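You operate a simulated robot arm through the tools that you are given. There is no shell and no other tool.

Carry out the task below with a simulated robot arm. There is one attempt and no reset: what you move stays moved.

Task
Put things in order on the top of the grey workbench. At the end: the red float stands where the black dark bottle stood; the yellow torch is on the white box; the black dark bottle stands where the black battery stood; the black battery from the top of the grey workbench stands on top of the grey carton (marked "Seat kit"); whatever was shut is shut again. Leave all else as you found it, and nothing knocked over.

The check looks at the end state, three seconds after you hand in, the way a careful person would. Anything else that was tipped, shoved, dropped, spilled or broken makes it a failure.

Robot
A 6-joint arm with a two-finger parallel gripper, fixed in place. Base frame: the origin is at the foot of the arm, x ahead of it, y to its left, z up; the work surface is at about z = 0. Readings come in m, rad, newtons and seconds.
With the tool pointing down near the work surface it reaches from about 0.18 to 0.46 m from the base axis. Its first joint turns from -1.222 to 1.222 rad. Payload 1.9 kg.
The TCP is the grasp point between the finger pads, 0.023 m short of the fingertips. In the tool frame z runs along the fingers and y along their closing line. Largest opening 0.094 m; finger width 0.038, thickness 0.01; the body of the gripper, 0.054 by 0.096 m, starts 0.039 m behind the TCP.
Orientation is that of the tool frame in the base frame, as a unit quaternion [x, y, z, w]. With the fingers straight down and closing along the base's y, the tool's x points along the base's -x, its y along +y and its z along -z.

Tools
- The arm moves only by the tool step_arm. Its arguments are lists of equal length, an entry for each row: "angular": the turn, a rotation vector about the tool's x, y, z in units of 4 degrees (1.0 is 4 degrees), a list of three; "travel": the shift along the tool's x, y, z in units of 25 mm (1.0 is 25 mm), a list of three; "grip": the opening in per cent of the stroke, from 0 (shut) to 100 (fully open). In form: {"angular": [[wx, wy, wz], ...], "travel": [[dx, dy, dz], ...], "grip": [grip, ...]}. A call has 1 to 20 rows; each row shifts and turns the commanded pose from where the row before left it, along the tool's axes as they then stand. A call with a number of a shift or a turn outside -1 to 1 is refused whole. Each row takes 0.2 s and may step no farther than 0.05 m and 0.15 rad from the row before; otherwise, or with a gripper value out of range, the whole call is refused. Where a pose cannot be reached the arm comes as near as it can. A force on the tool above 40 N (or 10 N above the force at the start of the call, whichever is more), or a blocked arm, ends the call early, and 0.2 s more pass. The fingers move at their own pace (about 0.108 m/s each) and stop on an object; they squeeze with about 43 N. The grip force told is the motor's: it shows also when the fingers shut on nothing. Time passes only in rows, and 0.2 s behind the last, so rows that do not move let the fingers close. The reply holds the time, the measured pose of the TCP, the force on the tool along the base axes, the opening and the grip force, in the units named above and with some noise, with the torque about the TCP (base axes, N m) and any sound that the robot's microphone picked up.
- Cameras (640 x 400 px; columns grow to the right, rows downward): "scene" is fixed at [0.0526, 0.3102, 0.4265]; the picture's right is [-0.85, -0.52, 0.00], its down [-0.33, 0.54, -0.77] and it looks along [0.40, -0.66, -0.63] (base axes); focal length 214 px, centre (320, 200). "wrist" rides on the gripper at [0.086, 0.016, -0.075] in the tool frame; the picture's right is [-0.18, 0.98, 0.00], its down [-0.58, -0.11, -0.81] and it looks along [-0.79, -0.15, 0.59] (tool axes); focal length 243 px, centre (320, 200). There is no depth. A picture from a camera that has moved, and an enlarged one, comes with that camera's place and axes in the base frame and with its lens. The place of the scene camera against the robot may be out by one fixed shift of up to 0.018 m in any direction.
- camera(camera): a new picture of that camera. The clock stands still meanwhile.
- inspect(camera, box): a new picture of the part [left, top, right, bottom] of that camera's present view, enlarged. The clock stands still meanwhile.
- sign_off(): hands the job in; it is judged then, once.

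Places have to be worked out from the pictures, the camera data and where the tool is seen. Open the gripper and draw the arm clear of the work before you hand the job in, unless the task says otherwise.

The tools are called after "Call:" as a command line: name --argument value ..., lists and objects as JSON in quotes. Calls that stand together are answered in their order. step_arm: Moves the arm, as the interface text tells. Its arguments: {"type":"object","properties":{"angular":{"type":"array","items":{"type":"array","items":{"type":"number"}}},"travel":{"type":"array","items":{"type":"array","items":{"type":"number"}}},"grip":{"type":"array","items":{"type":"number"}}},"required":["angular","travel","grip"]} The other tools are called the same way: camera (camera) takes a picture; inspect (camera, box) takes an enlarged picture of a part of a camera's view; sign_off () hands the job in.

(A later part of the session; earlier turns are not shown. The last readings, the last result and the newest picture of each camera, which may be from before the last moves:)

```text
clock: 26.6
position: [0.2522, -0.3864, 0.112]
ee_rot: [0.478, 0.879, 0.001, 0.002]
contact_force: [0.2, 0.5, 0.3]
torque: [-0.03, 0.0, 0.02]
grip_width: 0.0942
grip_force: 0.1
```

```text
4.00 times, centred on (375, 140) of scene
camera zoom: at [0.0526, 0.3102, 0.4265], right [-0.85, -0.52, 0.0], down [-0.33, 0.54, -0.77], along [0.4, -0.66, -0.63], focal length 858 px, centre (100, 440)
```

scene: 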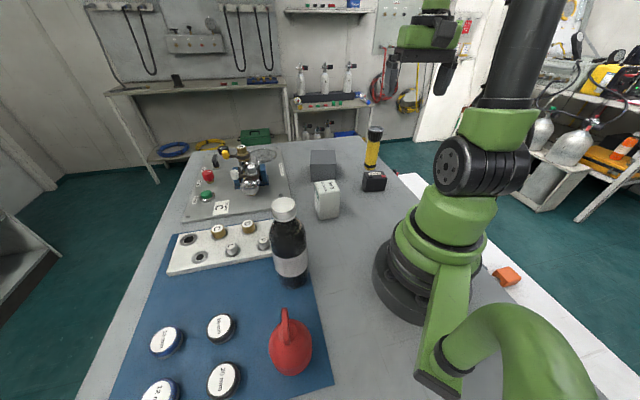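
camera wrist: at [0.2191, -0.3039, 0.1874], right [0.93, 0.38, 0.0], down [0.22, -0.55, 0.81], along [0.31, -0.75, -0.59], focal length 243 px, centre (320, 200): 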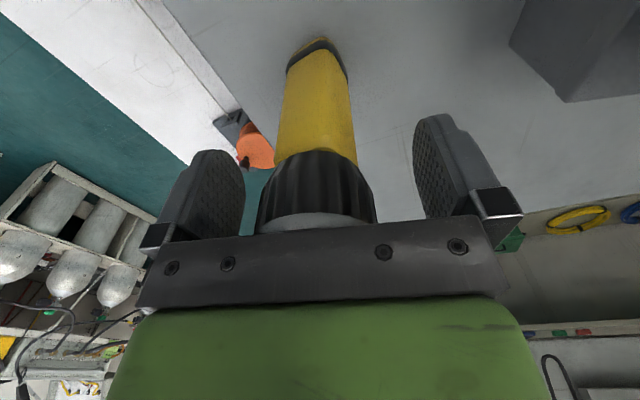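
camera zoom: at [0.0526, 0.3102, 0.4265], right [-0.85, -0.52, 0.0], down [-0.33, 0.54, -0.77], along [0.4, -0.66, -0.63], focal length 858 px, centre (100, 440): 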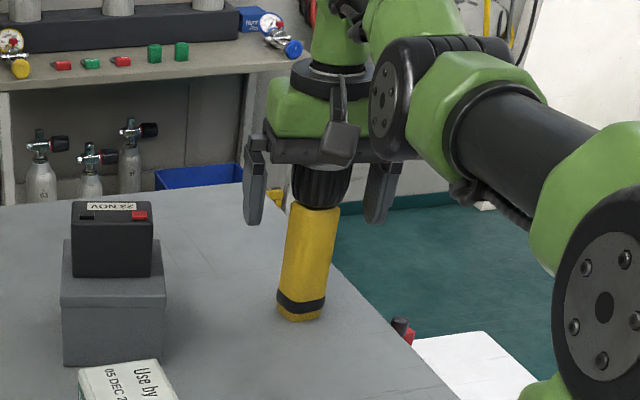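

The head sits ~1.5 mm toward the left finger; I nudge to centre and close gently.

Call:
step_arm --angular '[[0, 0, 0], [0, 0, 0], [0, 0, 0], [0, 0, 0], [0, 0, 0], [0, 0, 0]]' --travel '[[0, -0.06, 0], [0, 0, 0], [0, 0, 0], [0, 0, 0], [0, 0, 0], [0, 0, 0]]' --grip '[100, 60, 0, 0, 0, 0]'

Call:
camera --camera "wrist"

Call:
inspect --camera "scene" --box '[330, 90, 420, 190]'

```text
clock: 28.0
position: [0.2499, -0.3867, 0.1127]
ee_rot: [0.478, 0.878, 0.001, 0.002]
contact_force: [0.7, 0.2, 0.1]
torque: [-0.05, 0.06, 0.0]
grip_width: 0.0477
grip_force: 42.9
```

```text
taken
camera wrist: at [0.2177, -0.3047, 0.1875], right [0.93, 0.38, 0.0], down [0.22, -0.55, 0.81], along [0.31, -0.75, -0.59], focal length 243 px, centre (320, 200)
```

wrist: 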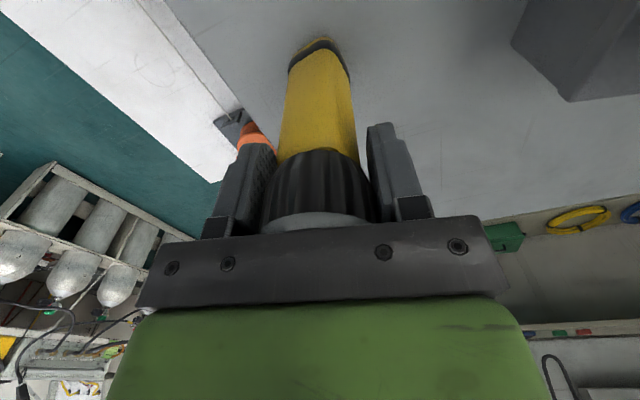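

```text
4.00 times, centred on (375, 140) of scene
camera zoom: at [0.0526, 0.3102, 0.4265], right [-0.85, -0.52, 0.0], down [-0.33, 0.54, -0.77], along [0.4, -0.66, -0.63], focal length 858 px, centre (100, 440)
```

zoom: 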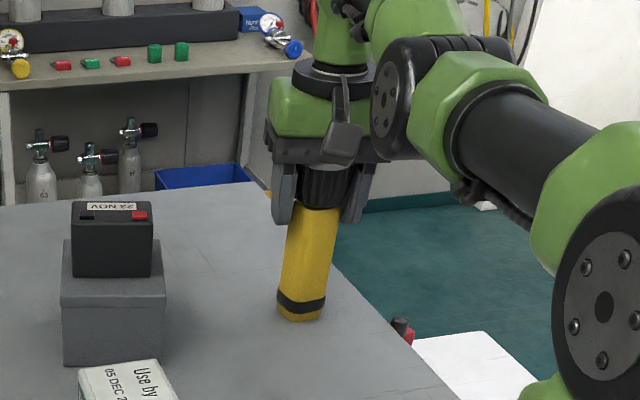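

Torch gripped at 0.048 m, still upright. I lift it up and draw it inward.

Call:
step_arm --angular '[[0, 0, 0], [0, 0, 0], [0, 0, 0], [0, 0, 0], [0, 0, 0], [0, 0, 0], [0, 0, 0], [0, 0, 0]]' --travel '[[0, 0, -0.4], [0, 0, -0.8], [0.5, 0, -0.9], [0.5, 0, -0.9], [0.5, 0, -0.9], [0.5, 0, -0.9], [0.5, 0, -0.9], [0, 0, 0]]' --grip '[0, 0, 0, 0, 0, 0, 0, 0]'

Call:
camera --camera "wrist"

Call:
camera --camera "scene"

```text
clock: 29.8
position: [0.2367, -0.3641, 0.2629]
ee_rot: [0.479, 0.878, 0.001, 0.001]
contact_force: [-0.5, 0.1, -3.0]
torque: [-0.04, 0.0, 0.01]
grip_width: 0.0476
grip_force: 42.7
out of reach, approached as far as the arm can: row 3, 4, 5, 6, 7
```

```text
taken
camera wrist: at [0.2034, -0.2826, 0.3384], right [0.93, 0.38, 0.0], down [0.22, -0.55, 0.81], along [0.31, -0.75, -0.59], focal length 243 px, centre (320, 200)
```

wrist: 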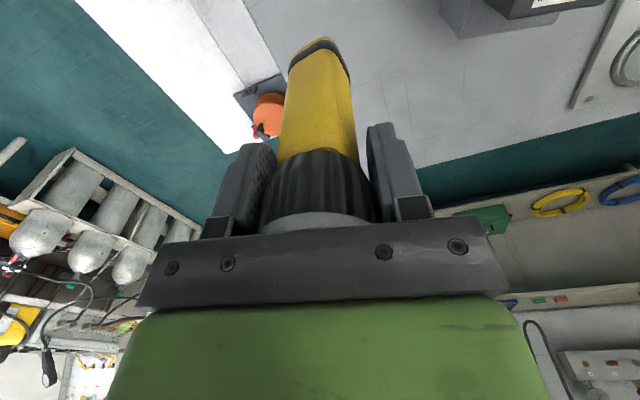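

```text
taken
```

scene: 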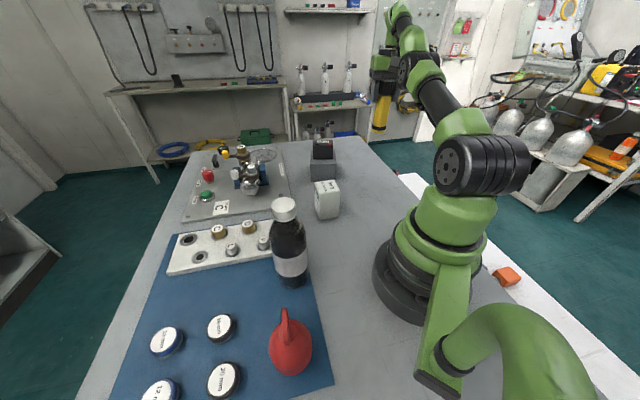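

The torch hangs straight. I zoom in on its base in the wrist view to find its place relative to the TCP.

Call:
inspect --camera "wrist" --box '[260, 25, 380, 125]'

Call:
inspect --camera "wrist" --box '[220, 120, 420, 240]'

```text
4.00 times, centred on (320, 75) of wrist
camera zoom: at [0.2034, -0.2826, 0.3384], right [0.93, 0.38, 0.0], down [0.22, -0.55, 0.81], along [0.31, -0.75, -0.59], focal length 970 px, centre (320, 700)
```

zoom: 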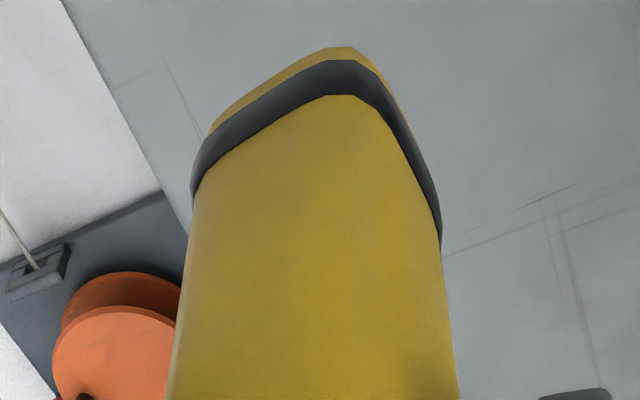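

```text
3.20 times, centred on (320, 180) of wrist
camera zoom: at [0.2034, -0.2826, 0.3384], right [0.93, 0.38, 0.0], down [0.22, -0.55, 0.81], along [0.31, -0.75, -0.59], focal length 776 px, centre (320, 264)
```

zoom: 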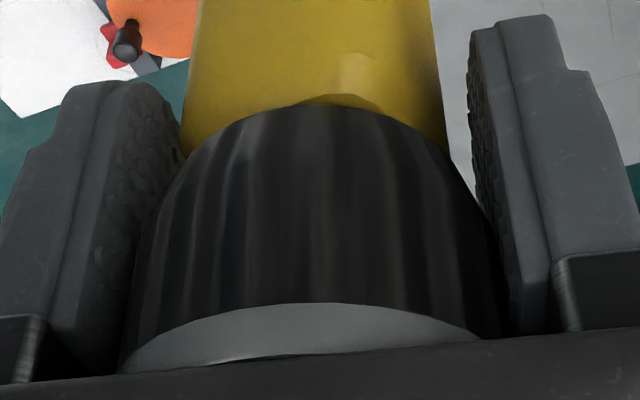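

The torch base is centred ≈1–2 mm outward of the TCP. I draw inward to r≈0.28 and then arc round to over the white box, torch bottom at z≈0.15.

Call:
step_arm --angular '[[0, 0, 0], [0, 0, 0], [0, 0, 0], [0, 0, 0], [0, 0, 0], [0, 0, 0], [0, 0, 0], [0, 0, -0.9625], [0, 0, -0.9625], [0, 0, -0.9625], [0, 0, -0.9625], [0, 0, -0.9625], [0, 0, -0.9625], [0, 0, -0.9625], [0, 0, -0.9625], [0, 0, -0.9625], [0, 0, -0.9625], [0, 0, 0]]' --travel '[[0.8886, 0, 0], [0.8886, 0, 0], [0.8886, 0, 0], [0.8886, 0, 0], [0.8886, 0, 0], [0.8886, 0, 0], [0.8886, 0, 0], [0.0255, 0.75, 0], [0.0255, 0.75, 0], [0.0255, 0.75, 0], [0.0255, 0.75, 0], [0.0255, 0.75, 0], [0.0255, 0.75, 0], [0.0255, 0.75, 0], [0.0255, 0.75, 0], [0.0255, 0.75, 0], [0.0255, 0.75, 0], [0, 0, 0]]' --grip '[0, 0, 0, 0, 0, 0, 0, 0, 0, 0, 0, 0, 0, 0, 0, 0, 0, 0]'

Call:
camera --camera "wrist"

Call:
inspect --camera "scene" --box '[260, 80, 400, 230]'

```text
clock: 33.6
position: [0.3658, -0.2307, 0.2689]
ee_rot: [0.162, 0.987, 0.0, 0.0]
contact_force: [-1.0, -0.7, -3.9]
torque: [-0.02, -0.03, 0.02]
grip_width: 0.0478
grip_force: 43.1
out of reach, approached as far as the arm can: row 1, 2, 3, 4, 5, 6, 7, 11, 13, 15, 16, 17
```

```text
taken
camera wrist: at [0.2894, -0.1871, 0.3439], right [0.49, 0.87, 0.0], down [0.52, -0.29, 0.81], along [0.7, -0.39, -0.59], focal length 243 px, centre (320, 200)
```

wrist: 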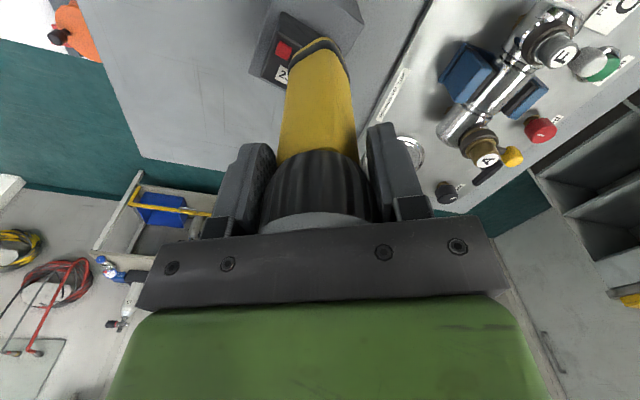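

```text
2.67 times, centred on (330, 155) of scene
camera zoom: at [0.0526, 0.3102, 0.4265], right [-0.85, -0.52, 0.0], down [-0.33, 0.54, -0.77], along [0.4, -0.66, -0.63], focal length 572 px, centre (293, 320)
```

zoom: 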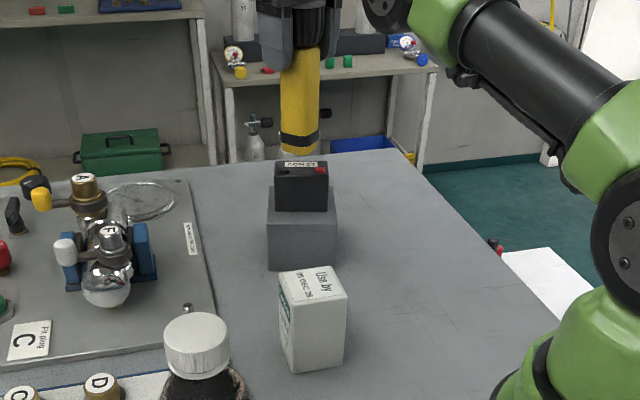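

The inward rows were not executed: the arm is held at its stretched-out limit, so the torch ended above the carton (its bottom ≈0.156, safely above the battery top ≈0.12). I test a small inward step to free it from the limit.

Call:
step_arm --angular '[[0, 0, 0], [0, 0, 0], [0, 0, 0]]' --travel '[[0.3, 0.3, 0.1], [0.3, 0.3, 0.1], [0, 0, 0]]' --grip '[0, 0, 0]'

```text
clock: 34.4
position: [0.3673, -0.2317, 0.2678]
ee_rot: [0.162, 0.987, 0.0, 0.001]
contact_force: [-0.5, -0.1, -3.1]
torque: [-0.02, -0.02, -0.03]
grip_width: 0.0475
grip_force: 43.1
out of reach, approached as far as the arm can: row 1, 2
```

No movement; the solver seems stuck at the straight-arm singularity. I try very small inward steps so the elbow can start to bend.

Call:
step_arm --angular '[[0, 0, 0], [0, 0, 0], [0, 0, 0], [0, 0, 0], [0, 0, 0], [0, 0, 0]]' --travel '[[0.02, 0, 0], [0.02, 0, 0], [0.02, 0, 0], [0.03, 0, 0], [0.04, 0, 0], [0.05, 0, 0]]' --grip '[0, 0, 0, 0, 0, 0]'

```text
clock: 35.8
position: [0.3649, -0.2313, 0.2705]
ee_rot: [0.162, 0.987, 0.001, -0.001]
contact_force: [-0.1, 0.4, -2.9]
torque: [0.02, 0.04, 0.0]
grip_width: 0.0472
grip_force: 42.6
out of reach, approached as far as the arm can: row 5
```

Small steps get accepted. I continue inward with slowly growing steps, plus a sideways share away from the carton.

Call:
step_arm --angular '[[0, 0, 0], [0, 0, 0], [0, 0, 0], [0, 0, 0], [0, 0, 0], [0, 0, 0], [0, 0, 0], [0, 0, 0], [0, 0, 0], [0, 0, 0], [0, 0, 0], [0, 0, 0]]' --travel '[[0.04, 0, 0.02], [0.04, 0, 0.02], [0.04, 0, 0.02], [0.04, 0, 0.02], [0.05, 0, 0.02], [0.05, 0, 0.02], [0.06, 0, 0.02], [0.06, 0, 0.02], [0.08, 0, 0.02], [0.08, 0, 0.02], [0.1, 0, 0], [0.1, 0, 0]]' --grip '[0, 0, 0, 0, 0, 0, 0, 0, 0, 0, 0, 0]'

```text
clock: 38.4
position: [0.3632, -0.2339, 0.2714]
ee_rot: [0.162, 0.987, -0.001, 0.0]
contact_force: [-0.1, -0.4, -2.3]
torque: [-0.01, 0.0, -0.01]
grip_width: 0.0475
grip_force: 43.2
out of reach, approached as far as the arm can: row 2, 5, 8, 10, 12
```

Still no inward progress; I look at the arm's posture to understand the limit.

Call:
camera --camera "scene"

Call:
inspect --camera "scene" --box '[260, 0, 540, 180]'

Call:
inspect --camera "scene" --box '[0, 0, 640, 6]'

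```text
taken
```

scene: 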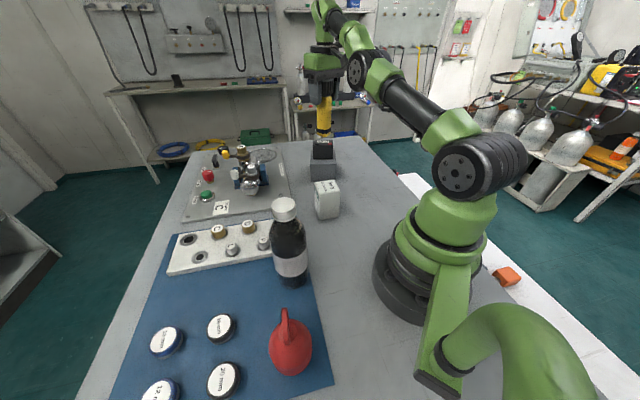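

```text
2.22 times, centred on (400, 90) of scene
camera zoom: at [0.0526, 0.3102, 0.4265], right [-0.85, -0.52, 0.0], down [-0.33, 0.54, -0.77], along [0.4, -0.66, -0.63], focal length 477 px, centre (142, 444)
```

zoom: 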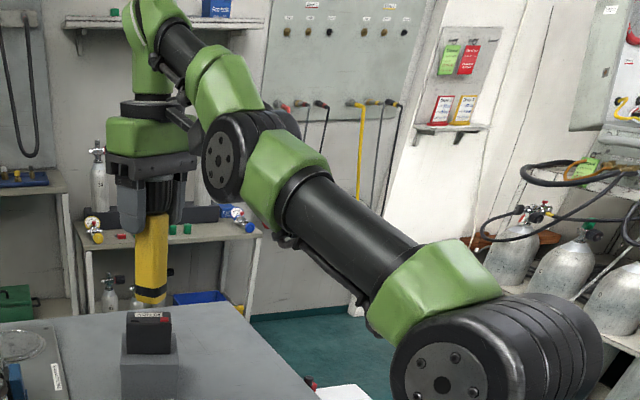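

```text
1.00 times, centred on (320, 3) of scene (not enlarged: the box is as wide or as high as the picture)
camera zoom: at [0.0526, 0.3102, 0.4265], right [-0.85, -0.52, 0.0], down [-0.33, 0.54, -0.77], along [0.4, -0.66, -0.63], focal length 214 px, centre (320, 397)
```

zoom: 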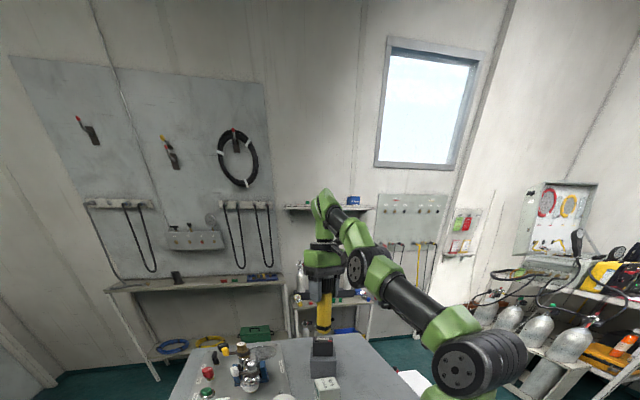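

The picture shows the elbow hyper-extended (bent below the shoulder–wrist line), which blocks inward moves. I arc back to the free spot at azimuth −57°, where I can move out and down to flip the elbow back to its normal side.

Call:
step_arm --angular '[[0, 0, 0.9625], [0, 0, 0.9625], [0, 0, 0.9625], [0, 0, 0.9625], [0, 0, 0.9625], [0, 0, 0.9625], [0, 0, 0.9625], [0, 0, 0.9625], [0, 0, 0.9625], [0, 0, 0.9625], [0, 0, 0]]' --travel '[[-0.1, -0.75, 0], [-0.05, -0.75, 0], [-0.02, -0.75, 0], [0, -0.75, 0], [0, -0.75, 0], [0, -0.75, 0], [0, -0.75, 0], [0, -0.75, 0], [0, -0.75, 0], [0, -0.75, 0], [0, 0, 0]]' --grip '[0, 0, 0, 0, 0, 0, 0, 0, 0, 0, 0]'

```text
clock: 40.8
position: [0.2577, -0.3564, 0.2587]
ee_rot: [0.48, 0.877, 0.001, 0.004]
contact_force: [-0.2, 0.3, -3.2]
torque: [-0.03, 0.02, -0.01]
grip_width: 0.0474
grip_force: 43.4
out of reach, approached as far as the arm can: row 1, 2, 3, 4, 6, 7
```

Now at r≈0.44, azimuth −54°, clear of the carton. I move down with a slight outward share to bring the elbow back over.

Call:
step_arm --angular '[[0, 0, 0], [0, 0, 0], [0, 0, 0], [0, 0, 0], [0, 0, 0]]' --travel '[[-0.12, -0.1, 0.8], [-0.12, -0.1, 0.8], [-0.1, -0.1, 0.8], [-0.1, 0, 0.8], [0, 0, 0]]' --grip '[0, 0, 0, 0, 0]'

Call:
inspect --camera "scene" --box '[330, 0, 530, 180]'

```text
clock: 42.0
position: [0.2602, -0.3745, 0.1782]
ee_rot: [0.478, 0.879, 0.0, 0.001]
contact_force: [0.2, 0.9, -3.5]
torque: [-0.01, -0.02, 0.0]
grip_width: 0.0475
grip_force: 43.1
out of reach, approached as far as the arm can: row 3
```

```text
2.22 times, centred on (430, 90) of scene
camera zoom: at [0.0526, 0.3102, 0.4265], right [-0.85, -0.52, 0.0], down [-0.33, 0.54, -0.77], along [0.4, -0.66, -0.63], focal length 477 px, centre (76, 444)
```

zoom: 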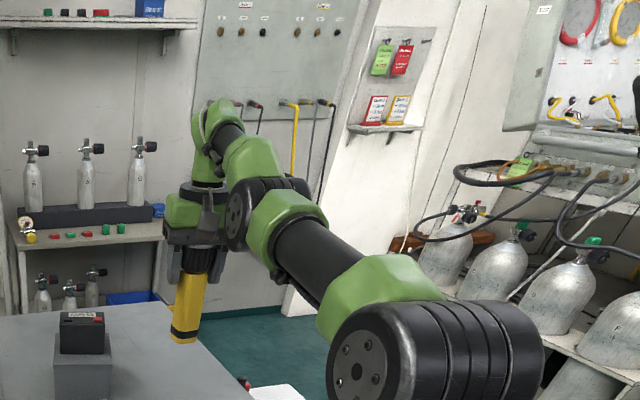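

Near-straight now, torch bottom ≈0.065. I go down a little more, then try inward steps.

Call:
step_arm --angular '[[0, 0, 0], [0, 0, 0], [0, 0, 0], [0, 0, 0], [0, 0, 0], [0, 0, 0]]' --travel '[[0, 0, 0.7], [0, 0, 0.7], [0.2, 0, 0], [0.3, 0, 0], [0.4, 0, 0], [0, 0, 0]]' --grip '[0, 0, 0, 0, 0, 0]'

Call:
inspect --camera "scene" --box '[330, 0, 530, 180]'

```text
clock: 43.4
position: [0.2635, -0.3757, 0.145]
ee_rot: [0.478, 0.878, 0.001, 0.001]
contact_force: [-0.4, 0.2, -3.1]
torque: [-0.02, 0.02, 0.01]
grip_width: 0.0474
grip_force: 42.7
out of reach, approached as far as the arm can: row 2, 3, 4, 5
```

```text
2.22 times, centred on (430, 90) of scene
camera zoom: at [0.0526, 0.3102, 0.4265], right [-0.85, -0.52, 0.0], down [-0.33, 0.54, -0.77], along [0.4, -0.66, -0.63], focal length 477 px, centre (76, 444)
```

zoom: 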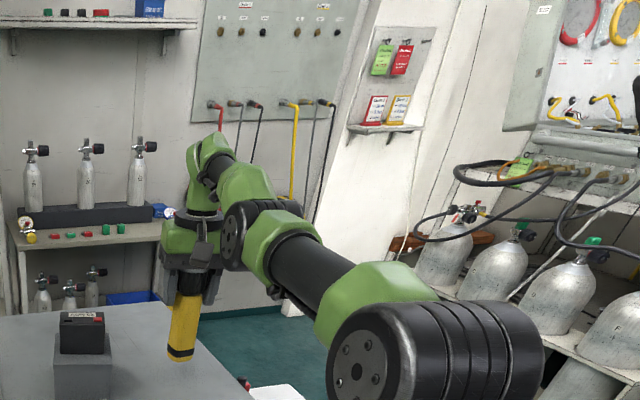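

Still on the wrong side. I push outward to straighten the arm fully, then step down slightly (torch bottom is ≈0.032 above the bench), then inward.

Call:
step_arm --angular '[[0, 0, 0], [0, 0, 0], [0, 0, 0], [0, 0, 0]]' --travel '[[-0.4, 0, 0.0], [-0.2, 0, 0.25], [0, 0, 0.25], [0, 0, 0]]' --grip '[0, 0, 0, 0]'

```text
clock: 44.4
position: [0.2666, -0.376, 0.1312]
ee_rot: [0.479, 0.878, 0.001, 0.001]
contact_force: [0.0, 0.1, -2.0]
torque: [-0.01, 0.0, 0.03]
grip_width: 0.0473
grip_force: 42.4
out of reach, approached as far as the arm can: row 1, 2
```

Call:
step_arm --angular '[[0, 0, 0], [0, 0, 0], [0, 0, 0], [0, 0, 0]]' --travel '[[0, 0, 0.2], [0.1, 0, 0.1], [0.2, 0, 0], [0, 0, 0]]' --grip '[0, 0, 0, 0]'

```text
clock: 45.4
position: [0.2627, -0.3699, 0.1244]
ee_rot: [0.478, 0.878, 0.0, 0.001]
contact_force: [-0.3, 0.5, -2.8]
torque: [0.03, 0.01, 0.01]
grip_width: 0.0475
grip_force: 42.5
```

That worked: no flags and the arm moved inward (r≈0.454). I continue inward, rising gradually.

Call:
step_arm --angular '[[0, 0, 0], [0, 0, 0], [0, 0, 0], [0, 0, 0], [0, 0, 0], [0, 0, 0], [0, 0, 0]]' --travel '[[0.4, 0, -0.1], [0.6, 0, -0.2], [0.8, 0, -0.3], [0.8, 0, -0.6], [0.8, 0, -0.8], [0.8, 0, -0.8], [0, 0, 0]]' --grip '[0, 0, 0, 0, 0, 0, 0]'

Call:
inspect --camera "scene" --box '[280, 0, 520, 200]'

```text
clock: 47.0
position: [0.2059, -0.2813, 0.1939]
ee_rot: [0.478, 0.878, 0.0, 0.002]
contact_force: [0.2, 0.2, -2.8]
torque: [-0.03, 0.01, 0.01]
grip_width: 0.0476
grip_force: 43.1
```

```text
2.00 times, centred on (400, 100) of scene
camera zoom: at [0.0526, 0.3102, 0.4265], right [-0.85, -0.52, 0.0], down [-0.33, 0.54, -0.77], along [0.4, -0.66, -0.63], focal length 429 px, centre (160, 400)
```

zoom: 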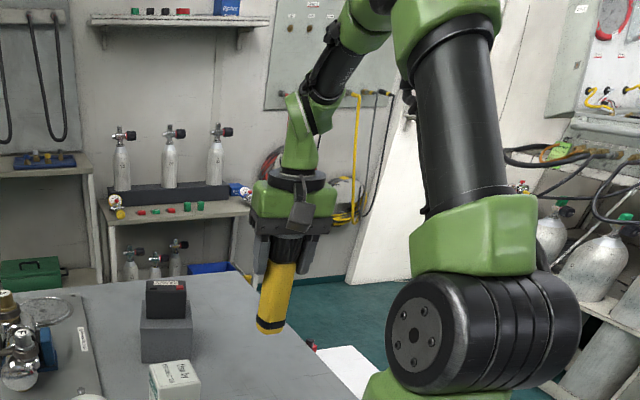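

The elbow is normal again. I raise to torch-bottom ≈0.157, draw in to r≈0.279 and arc to over the white box.

Call:
step_arm --angular '[[0, 0, 0], [0, 0, 0], [0, 0, 0], [0, 0, 0], [0, 0, -0.96], [0, 0, -0.96], [0, 0, -0.96], [0, 0, -0.96], [0, 0, -0.96], [0, 0, -0.96], [0, 0, -0.96], [0, 0, -0.96], [0, 0, -0.96], [0, 0, 0]]' --travel '[[0.7, 0, -0.76], [0.7, 0, -0.76], [0.7, 0, -0.76], [0.7, 0, -0.76], [0.08, 0.743, 0], [0.08, 0.743, 0], [0.08, 0.743, 0], [0.08, 0.743, 0], [0.08, 0.743, 0], [0.08, 0.743, 0], [0.08, 0.743, 0], [0.08, 0.743, 0], [0.08, 0.743, 0], [0, 0, 0]]' --grip '[0, 0, 0, 0, 0, 0, 0, 0, 0, 0, 0, 0, 0, 0]'

Call:
camera --camera "wrist"

Call:
inspect --camera "scene" --box '[260, 60, 400, 230]'

```text
clock: 50.0
position: [0.2651, -0.0892, 0.2702]
ee_rot: [0.195, 0.981, 0.0, 0.001]
contact_force: [-0.3, 0.3, -3.0]
torque: [0.0, 0.0, 0.01]
grip_width: 0.0474
grip_force: 42.8
```

```text
taken
camera wrist: at [0.1909, -0.041, 0.3451], right [0.55, 0.84, 0.0], down [0.49, -0.32, 0.81], along [0.68, -0.44, -0.59], focal length 243 px, centre (320, 200)
```

wrist: 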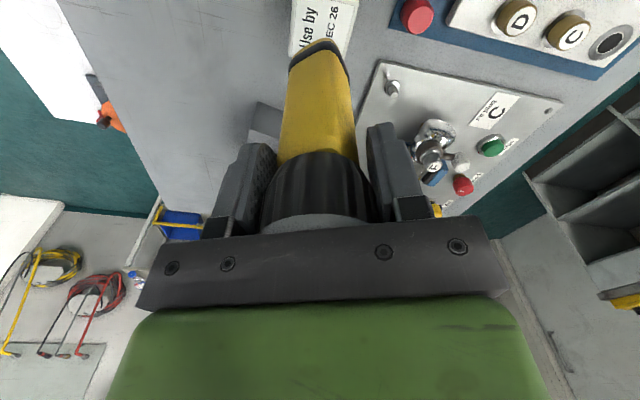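

```text
2.35 times, centred on (330, 145) of scene
camera zoom: at [0.0526, 0.3102, 0.4265], right [-0.85, -0.52, 0.0], down [-0.33, 0.54, -0.77], along [0.4, -0.66, -0.63], focal length 505 px, centre (296, 329)
```

zoom: 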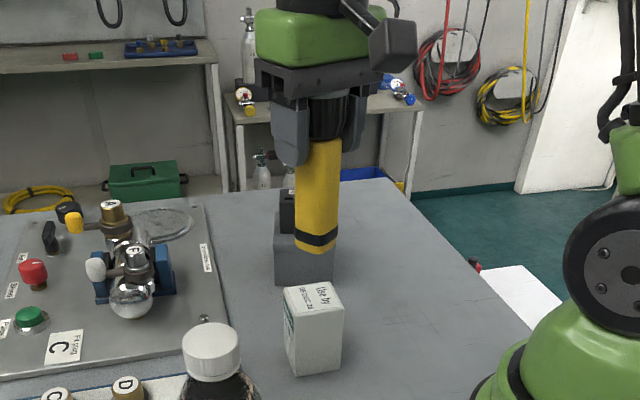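

Positioned over the box within ~2 mm by calculation. I lower until the torch base is about 1 cm above the box top and compare in the pictures.

Call:
step_arm --angular '[[0, 0, 0], [0, 0, 0], [0, 0, 0], [0, 0, 0]]' --travel '[[0, 0, 0.75], [0, 0, 0.75], [0, 0, 0.65], [0, 0, 0]]' --grip '[0, 0, 0, 0]'

Call:
inspect --camera "wrist" --box '[250, 0, 390, 100]'

Call:
inspect --camera "scene" --box '[300, 140, 360, 230]'

```text
clock: 51.0
position: [0.2659, -0.0892, 0.2169]
ee_rot: [0.196, 0.981, -0.001, 0.001]
contact_force: [0.6, 0.6, -3.1]
torque: [0.01, -0.01, -0.02]
grip_width: 0.0475
grip_force: 42.5
```

```text
4.00 times, centred on (320, 50) of wrist
camera zoom: at [0.1904, -0.0402, 0.2921], right [0.55, 0.84, 0.0], down [0.49, -0.32, 0.81], along [0.68, -0.44, -0.59], focal length 970 px, centre (320, 800)
```

zoom: 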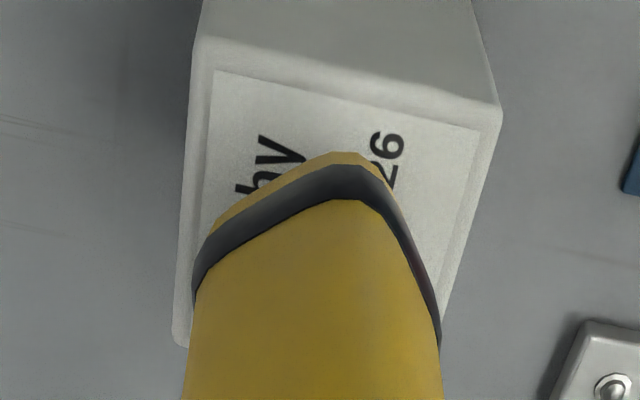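

```text
4.44 times, centred on (330, 185) of scene
camera zoom: at [0.0526, 0.3102, 0.4265], right [-0.85, -0.52, 0.0], down [-0.33, 0.54, -0.77], along [0.4, -0.66, -0.63], focal length 953 px, centre (276, 267)
```

zoom: 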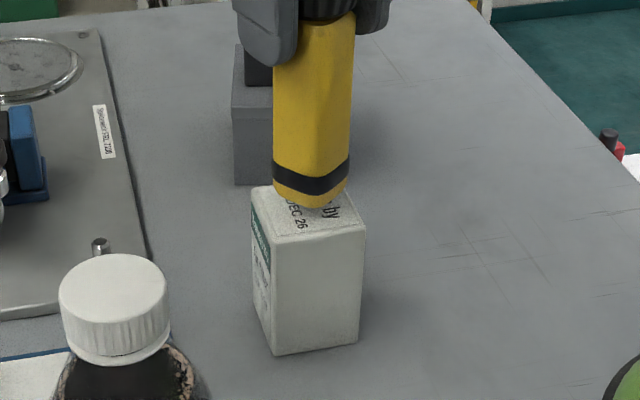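

Measured in the tool frame, torch base centre is within 2 mm of the box centre. I correct that and lower to near contact.

Call:
step_arm --angular '[[0, 0, 0], [0, 0, 0], [0, 0, 0], [0, 0, 0]]' --travel '[[0.07, 0.015, 0], [0, 0, 0.25], [0, 0, 0.2], [0, 0, 0]]' --grip '[0, 0, 0, 0]'

```text
clock: 52.0
position: [0.2628, -0.0868, 0.2037]
ee_rot: [0.197, 0.98, 0.0, 0.001]
contact_force: [0.1, -0.1, -3.3]
torque: [-0.01, 0.01, 0.0]
grip_width: 0.0474
grip_force: 43.2
```

Call:
step_arm --angular '[[0, 0, 0], [0, 0, 0]]' --travel '[[0, 0, 0.06], [0, 0, 0]]' --grip '[0, 0]'

Call:
inspect --camera "wrist" --box '[250, 0, 390, 100]'

Call:
inspect --camera "scene" --box '[300, 140, 360, 230]'

```text
clock: 52.6
position: [0.2643, -0.087, 0.2043]
ee_rot: [0.196, 0.981, -0.001, 0.002]
contact_force: [-1.9, 1.0, 4.9]
torque: [0.04, 0.17, 0.0]
grip_width: 0.0474
grip_force: 43.1
```

```text
4.00 times, centred on (320, 50) of wrist
camera zoom: at [0.189, -0.0382, 0.2791], right [0.55, 0.84, 0.0], down [0.49, -0.32, 0.81], along [0.68, -0.44, -0.59], focal length 970 px, centre (320, 800)
```

zoom: 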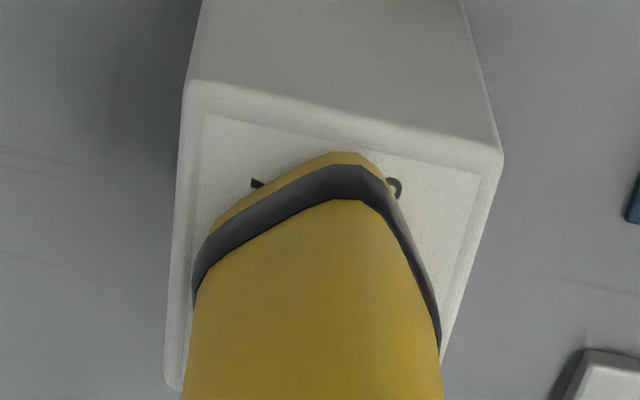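

```text
4.44 times, centred on (330, 185) of scene
camera zoom: at [0.0526, 0.3102, 0.4265], right [-0.85, -0.52, 0.0], down [-0.33, 0.54, -0.77], along [0.4, -0.66, -0.63], focal length 953 px, centre (276, 267)
```

zoom: 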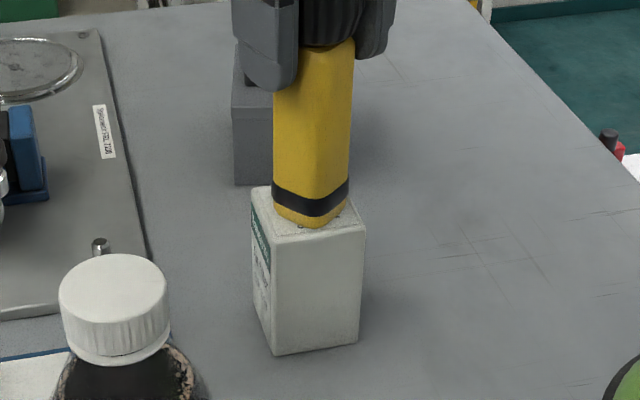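

Contact (~8 N) and the base is centred on the box. I open the fingers in place.

Call:
step_arm --angular '[[0, 0, 0], [0, 0, 0], [0, 0, 0], [0, 0, 0]]' --travel '[[0, 0, -0.02], [0, 0, 0], [0, 0, 0], [0, 0, 0]]' --grip '[0, 60, 100, 100]'

Call:
camera --camera "wrist"

Call:
inspect --camera "scene" --box '[290, 120, 370, 230]'

```text
clock: 53.6
position: [0.2623, -0.0874, 0.2054]
ee_rot: [0.196, 0.981, 0.0, 0.001]
contact_force: [0.1, -0.3, -0.9]
torque: [0.01, 0.0, 0.0]
grip_width: 0.0941
grip_force: 0.0
```

```text
taken
camera wrist: at [0.189, -0.0385, 0.2794], right [0.55, 0.84, 0.0], down [0.49, -0.32, 0.81], along [0.68, -0.44, -0.59], focal length 243 px, centre (320, 200)
```

wrist: 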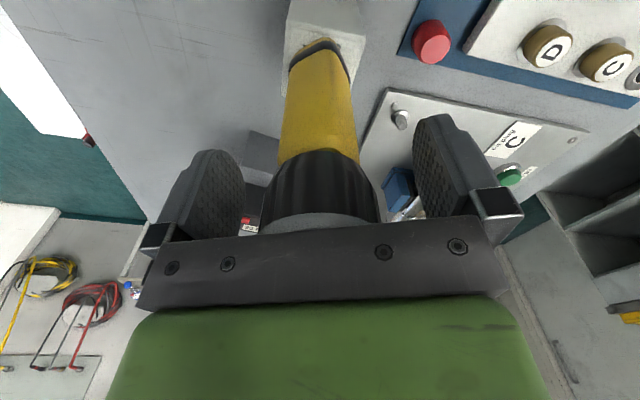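

```text
3.64 times, centred on (330, 175) of scene
camera zoom: at [0.0526, 0.3102, 0.4265], right [-0.85, -0.52, 0.0], down [-0.33, 0.54, -0.77], along [0.4, -0.66, -0.63], focal length 780 px, centre (284, 291)
```

zoom: 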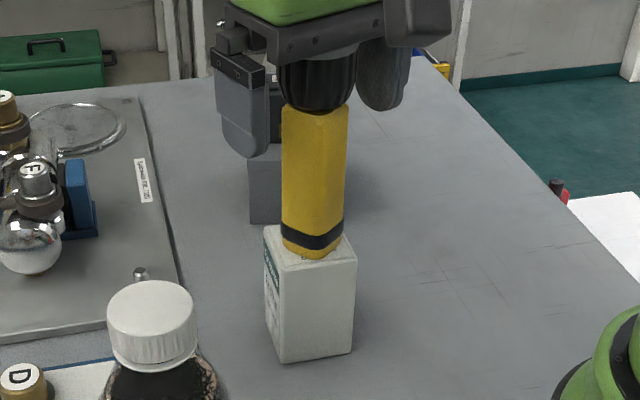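

The torch stands alone on the box. I rise straight up well clear of its top (0.235), then move back and begin turning toward the bottle.

Call:
step_arm --angular '[[0, 0, 0], [0, 0, 0], [0, 0, 0], [0, 0, 0], [0, 0, 0], [0, 0, 0], [0, 0, 0], [0, 0, 0], [0, 0, 0], [0, 0, 0], [0, 0, -0.99], [0, 0, -0.99], [0, 0, -0.99], [0, 0, -0.99], [0, 0, -0.99], [0, 0, -0.99], [0, 0, -0.99], [0, 0, -0.99], [0, 0, -0.99], [0, 0, -0.99]]' --travel '[[0, 0, -0.4], [0, 0, -0.95], [0, 0, -0.95], [0, 0, -0.95], [0, 0, -0.95], [0.89, 0.645, -0.16], [0.89, 0.645, -0.16], [0.89, 0.645, -0.16], [0.89, 0.645, -0.16], [0.89, 0.645, -0.16], [0, 0, 0], [0, 0, 0], [0, 0, 0], [0, 0, 0], [0, 0, 0], [0, 0, 0], [0, 0, 0], [0, 0, 0], [0, 0, 0], [0, 0, 0]]' --grip '[100, 100, 100, 100, 100, 100, 100, 100, 100, 100, 100, 100, 100, 100, 100, 100, 100, 100, 100, 100]'

Call:
camera --camera "scene"

Call:
camera --camera "wrist"

```text
clock: 57.8
position: [0.1921, 0.029, 0.3292]
ee_rot: [-0.149, 0.989, 0.0, 0.001]
contact_force: [-1.0, -0.8, 0.2]
torque: [0.01, -0.01, 0.0]
grip_width: 0.0939
grip_force: 0.1
```

```text
taken
```

scene: 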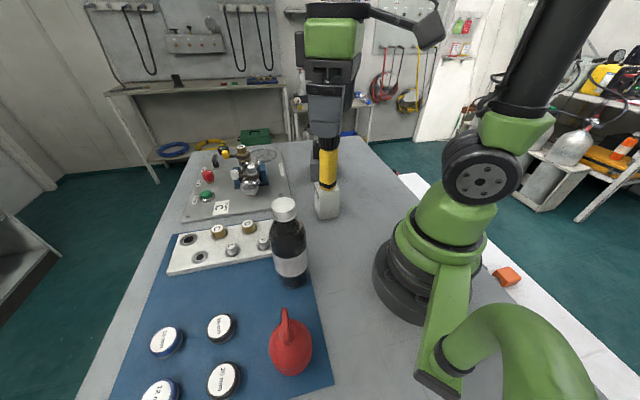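

```text
taken
camera wrist: at [0.1035, 0.0201, 0.4037], right [-0.11, 0.99, 0.0], down [0.59, 0.07, 0.81], along [0.8, 0.09, -0.59], focal length 243 px, centre (320, 200)
```

wrist: 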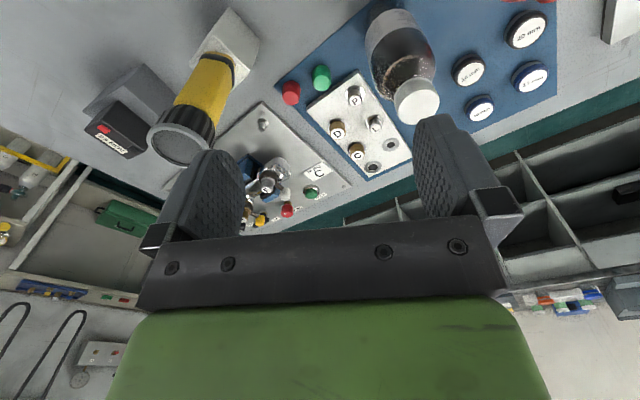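

The torch stands on the box, battery on the carton. I zoom on the bottle and float from here.

Call:
inspect --camera "wrist" --box '[340, 0, 480, 130]'

Call:
inspect --camera "wrist" --box '[0, 0, 640, 6]'

Call:
inspect --camera "wrist" --box '[330, 0, 430, 6]'

```text
3.08 times, centred on (410, 65) of wrist
camera zoom: at [0.1035, 0.0201, 0.4037], right [-0.11, 0.99, 0.0], down [0.59, 0.07, 0.81], along [0.8, 0.09, -0.59], focal length 746 px, centre (43, 615)
```

zoom: 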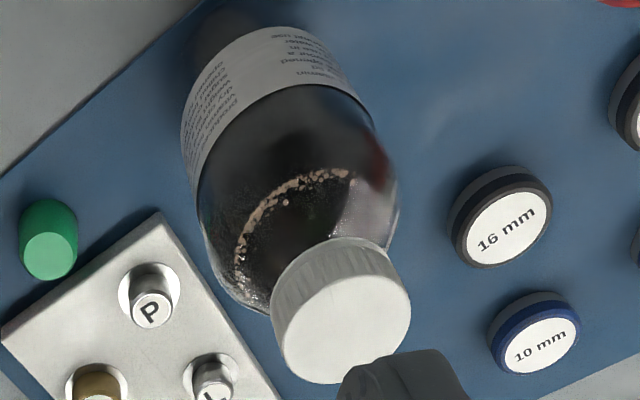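

```text
1.00 times, centred on (320, 3) of wrist (not enlarged: the box is as wide or as high as the picture)
camera zoom: at [0.1035, 0.0201, 0.4037], right [-0.11, 0.99, 0.0], down [0.59, 0.07, 0.81], along [0.8, 0.09, -0.59], focal length 243 px, centre (320, 397)
```

zoom: 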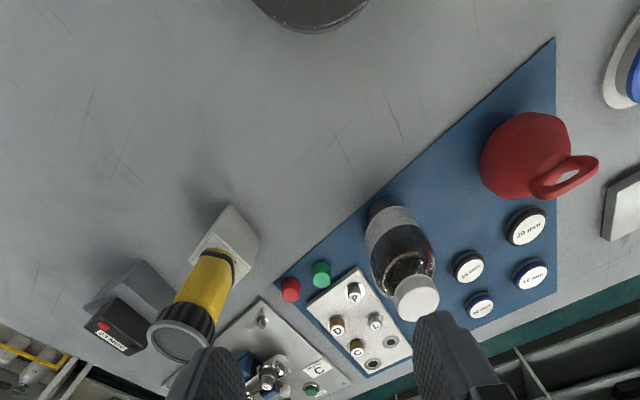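

```text
6.40 times, centred on (380, 3) of wrist
camera zoom: at [0.1035, 0.0201, 0.4037], right [-0.11, 0.99, 0.0], down [0.59, 0.07, 0.81], along [0.8, 0.09, -0.59], focal length 1553 px, centre (-64, 1461)
```

zoom: 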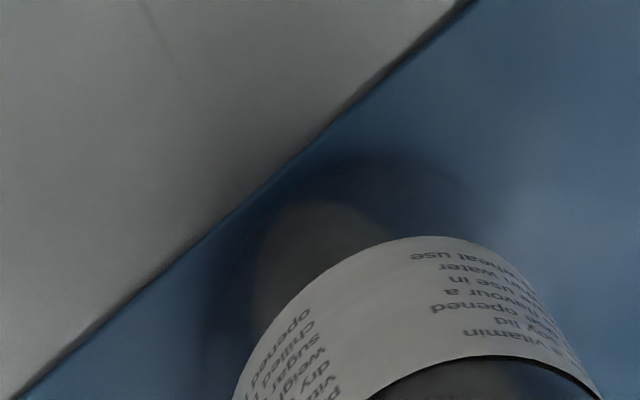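

Bottle axis estimate ≈ (0.228, 0.133), about 0.185–0.19 tall, body ≈0.071 and cap ≈0.044 wide. I'll take it by the cap from above; I move to a hover above it, yaw 30°, and re-measure.

Call:
step_arm --angular '[[0, 0, 0], [0, 0, 0], [0, 0, 0], [0, 0, 0], [0, 0, 0], [0, 0, -0.81], [0, 0, -0.81], [0, 0, -0.81], [0, 0, -0.81], [0, 0, 0]]' --travel '[[-0.4, 0.55, 0.4], [-0.4, 0.55, 0.4], [-0.4, 0.55, 0.4], [-0.4, 0.55, 0.4], [-0.4, 0.55, 0.4], [0, 0, 0], [0, 0, 0], [0, 0, 0], [0, 0, 0], [0, 0, 0]]' --grip '[100, 100, 100, 100, 100, 100, 100, 100, 100, 100]'

Call:
camera --camera "wrist"

Call:
inspect --camera "wrist" --box '[220, 0, 420, 130]'

Call:
camera --camera "scene"

```text
clock: 60.0
position: [0.2194, 0.1105, 0.2792]
ee_rot: [-0.26, 0.966, 0.0, 0.001]
contact_force: [1.1, 0.7, 0.3]
torque: [-0.01, 0.0, 0.01]
grip_width: 0.0939
grip_force: 0.0
```

```text
taken
camera wrist: at [0.1356, 0.0815, 0.3537], right [-0.33, 0.94, 0.0], down [0.56, 0.2, 0.81], along [0.76, 0.27, -0.59], focal length 243 px, centre (320, 200)
```

wrist: 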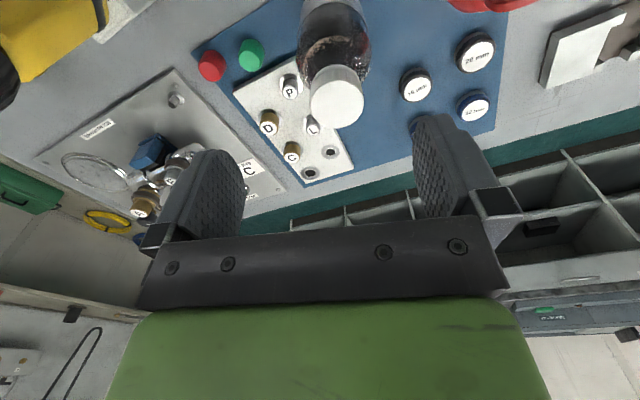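

```text
3.08 times, centred on (320, 65) of wrist
camera zoom: at [0.1356, 0.0815, 0.3537], right [-0.33, 0.94, 0.0], down [0.56, 0.2, 0.81], along [0.76, 0.27, -0.59], focal length 746 px, centre (320, 615)
```

zoom: 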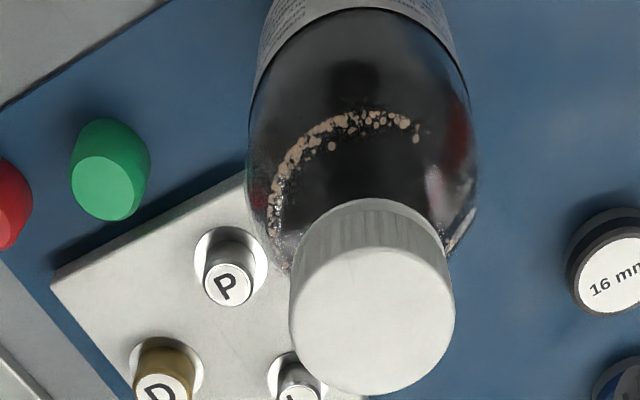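

```text
taken
```

scene: 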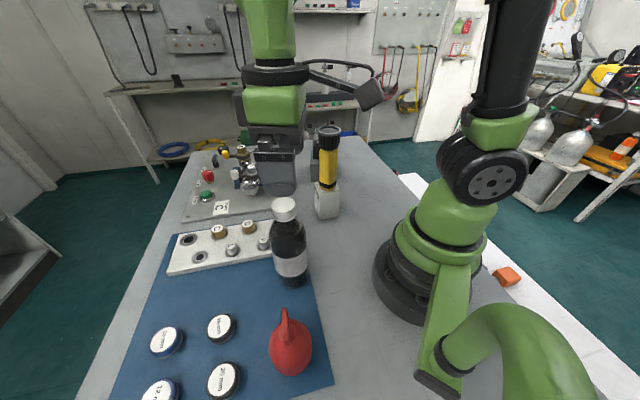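

I look at the bottle's lower part (above the frame edge) to pin down its axis.

Call:
inspect --camera "wrist" --box '[240, 0, 440, 4]'

Call:
inspect --camera "scene" --box '[250, 190, 330, 300]'

```text
3.20 times, centred on (340, 2) of wrist
camera zoom: at [0.1356, 0.0815, 0.3537], right [-0.33, 0.94, 0.0], down [0.56, 0.2, 0.81], along [0.76, 0.27, -0.59], focal length 776 px, centre (256, 834)
```

zoom: 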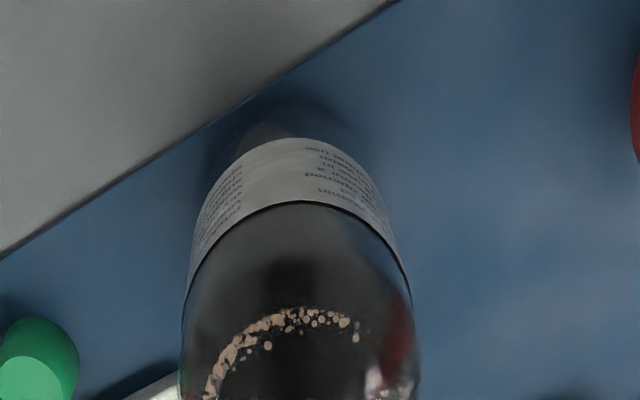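

```text
3.64 times, centred on (290, 245) of scene
camera zoom: at [0.0526, 0.3102, 0.4265], right [-0.85, -0.52, 0.0], down [-0.33, 0.54, -0.77], along [0.4, -0.66, -0.63], focal length 780 px, centre (429, 36)
```

zoom: 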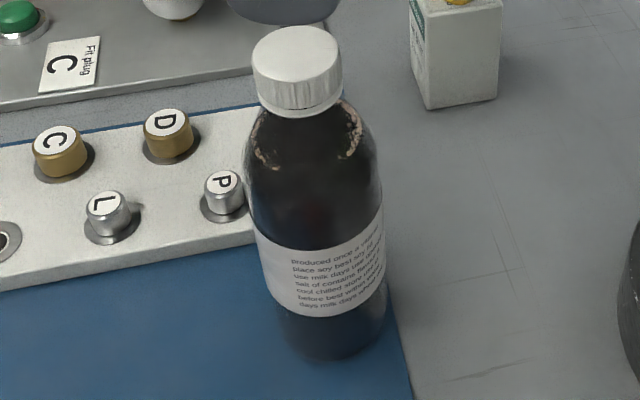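

Triangulating wrist and (calibrated) scene views gives the bottle axis ≈ (0.222, 0.1245), top ≈0.202, cap ≈0.037 wide and ≈0.02 tall. I centre over it and come down to just above the cap.

Call:
step_arm --angular '[[0, 0, 0], [0, 0, 0], [0, 0, 0], [0, 0, 0]]' --travel '[[-0.37, 0.43, 0], [0, 0, 0.8], [0, 0, 0.8], [0, 0, 0]]' --grip '[100, 100, 100, 100]'

Call:
camera --camera "wrist"

Call:
inspect --camera "scene" --box '[240, 120, 340, 290]'

```text
clock: 61.0
position: [0.2218, 0.1236, 0.2381]
ee_rot: [-0.259, 0.966, -0.001, 0.002]
contact_force: [0.2, -0.3, -0.1]
torque: [-0.03, -0.02, 0.0]
grip_width: 0.0939
grip_force: 0.0
```

```text
taken
camera wrist: at [0.1385, 0.0947, 0.3124], right [-0.33, 0.94, 0.0], down [0.56, 0.2, 0.81], along [0.76, 0.27, -0.59], focal length 243 px, centre (320, 200)
```

wrist: 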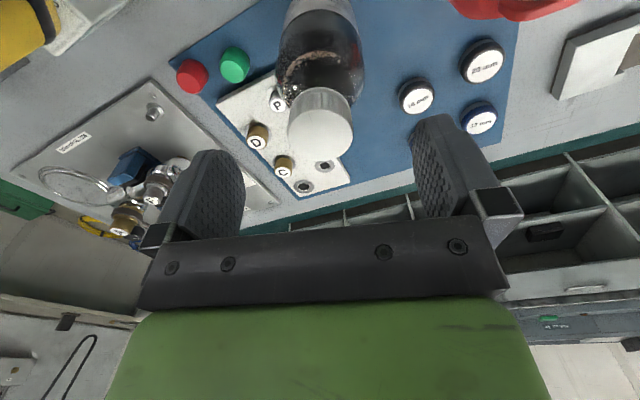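

```text
2.35 times, centred on (290, 205) of scene
camera zoom: at [0.0526, 0.3102, 0.4265], right [-0.85, -0.52, 0.0], down [-0.33, 0.54, -0.77], along [0.4, -0.66, -0.63], focal length 505 px, centre (391, 188)
```

zoom: 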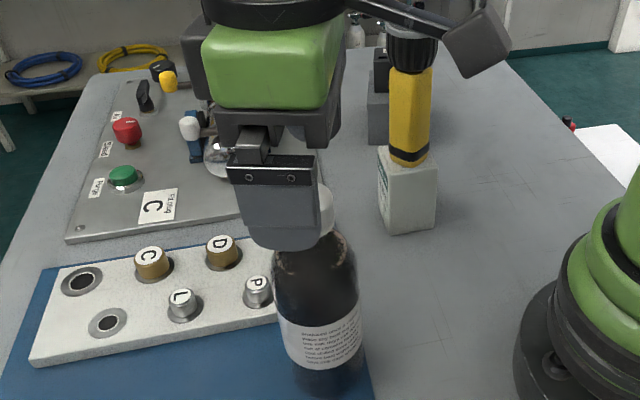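

Call:
inspect --camera "wrist" --box '[250, 60, 390, 180]'

```text
3.33 times, centred on (320, 120) of wrist
camera zoom: at [0.1385, 0.0947, 0.3124], right [-0.33, 0.94, 0.0], down [0.56, 0.2, 0.81], along [0.76, 0.27, -0.59], focal length 809 px, centre (320, 467)
```

zoom: 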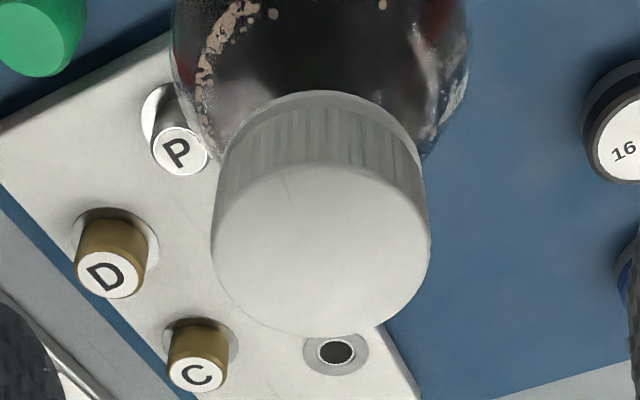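

Cap is centred within ~2 mm, its rim bottom at ≈0.182. I lower so the fingertips end near z≈0.182 (TCP ≈0.205).

Call:
step_arm --angular '[[0, 0, 0], [0, 0, 0], [0, 0, 0], [0, 0, 0]]' --travel '[[-0.08, 0, 0.44], [0, 0, 0.44], [0, 0, 0.44], [0, 0, 0]]' --grip '[100, 100, 100, 100]'

Call:
inspect --camera "wrist" --box '[200, 60, 440, 210]'

Call:
inspect --camera "scene" --box '[250, 170, 330, 290]'

```text
clock: 62.0
position: [0.2227, 0.1239, 0.2054]
ee_rot: [-0.258, 0.966, -0.001, 0.002]
contact_force: [0.1, 0.0, 0.6]
torque: [0.01, 0.0, -0.03]
grip_width: 0.0941
grip_force: 0.1
```

```text
2.67 times, centred on (320, 135) of wrist
camera zoom: at [0.1395, 0.096, 0.2797], right [-0.33, 0.94, 0.0], down [0.56, 0.2, 0.81], along [0.76, 0.27, -0.59], focal length 647 px, centre (320, 373)
```

zoom: 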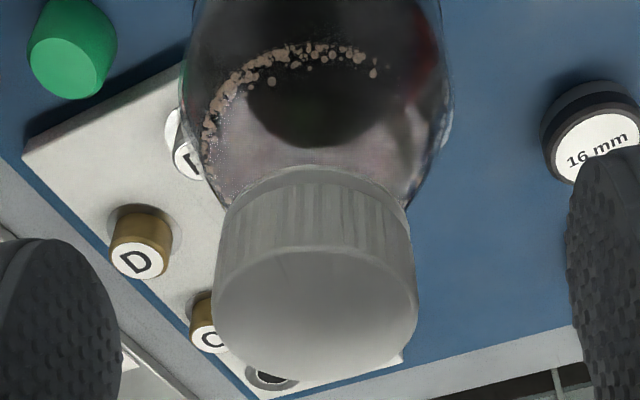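

```text
3.33 times, centred on (290, 230) of scene
camera zoom: at [0.0526, 0.3102, 0.4265], right [-0.85, -0.52, 0.0], down [-0.33, 0.54, -0.77], along [0.4, -0.66, -0.63], focal length 715 px, centre (420, 100)
```

zoom: 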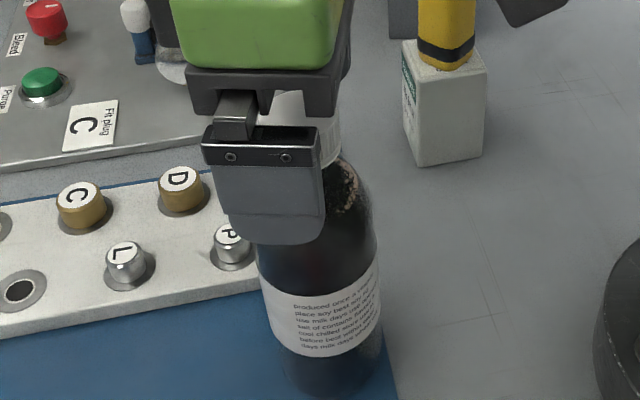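

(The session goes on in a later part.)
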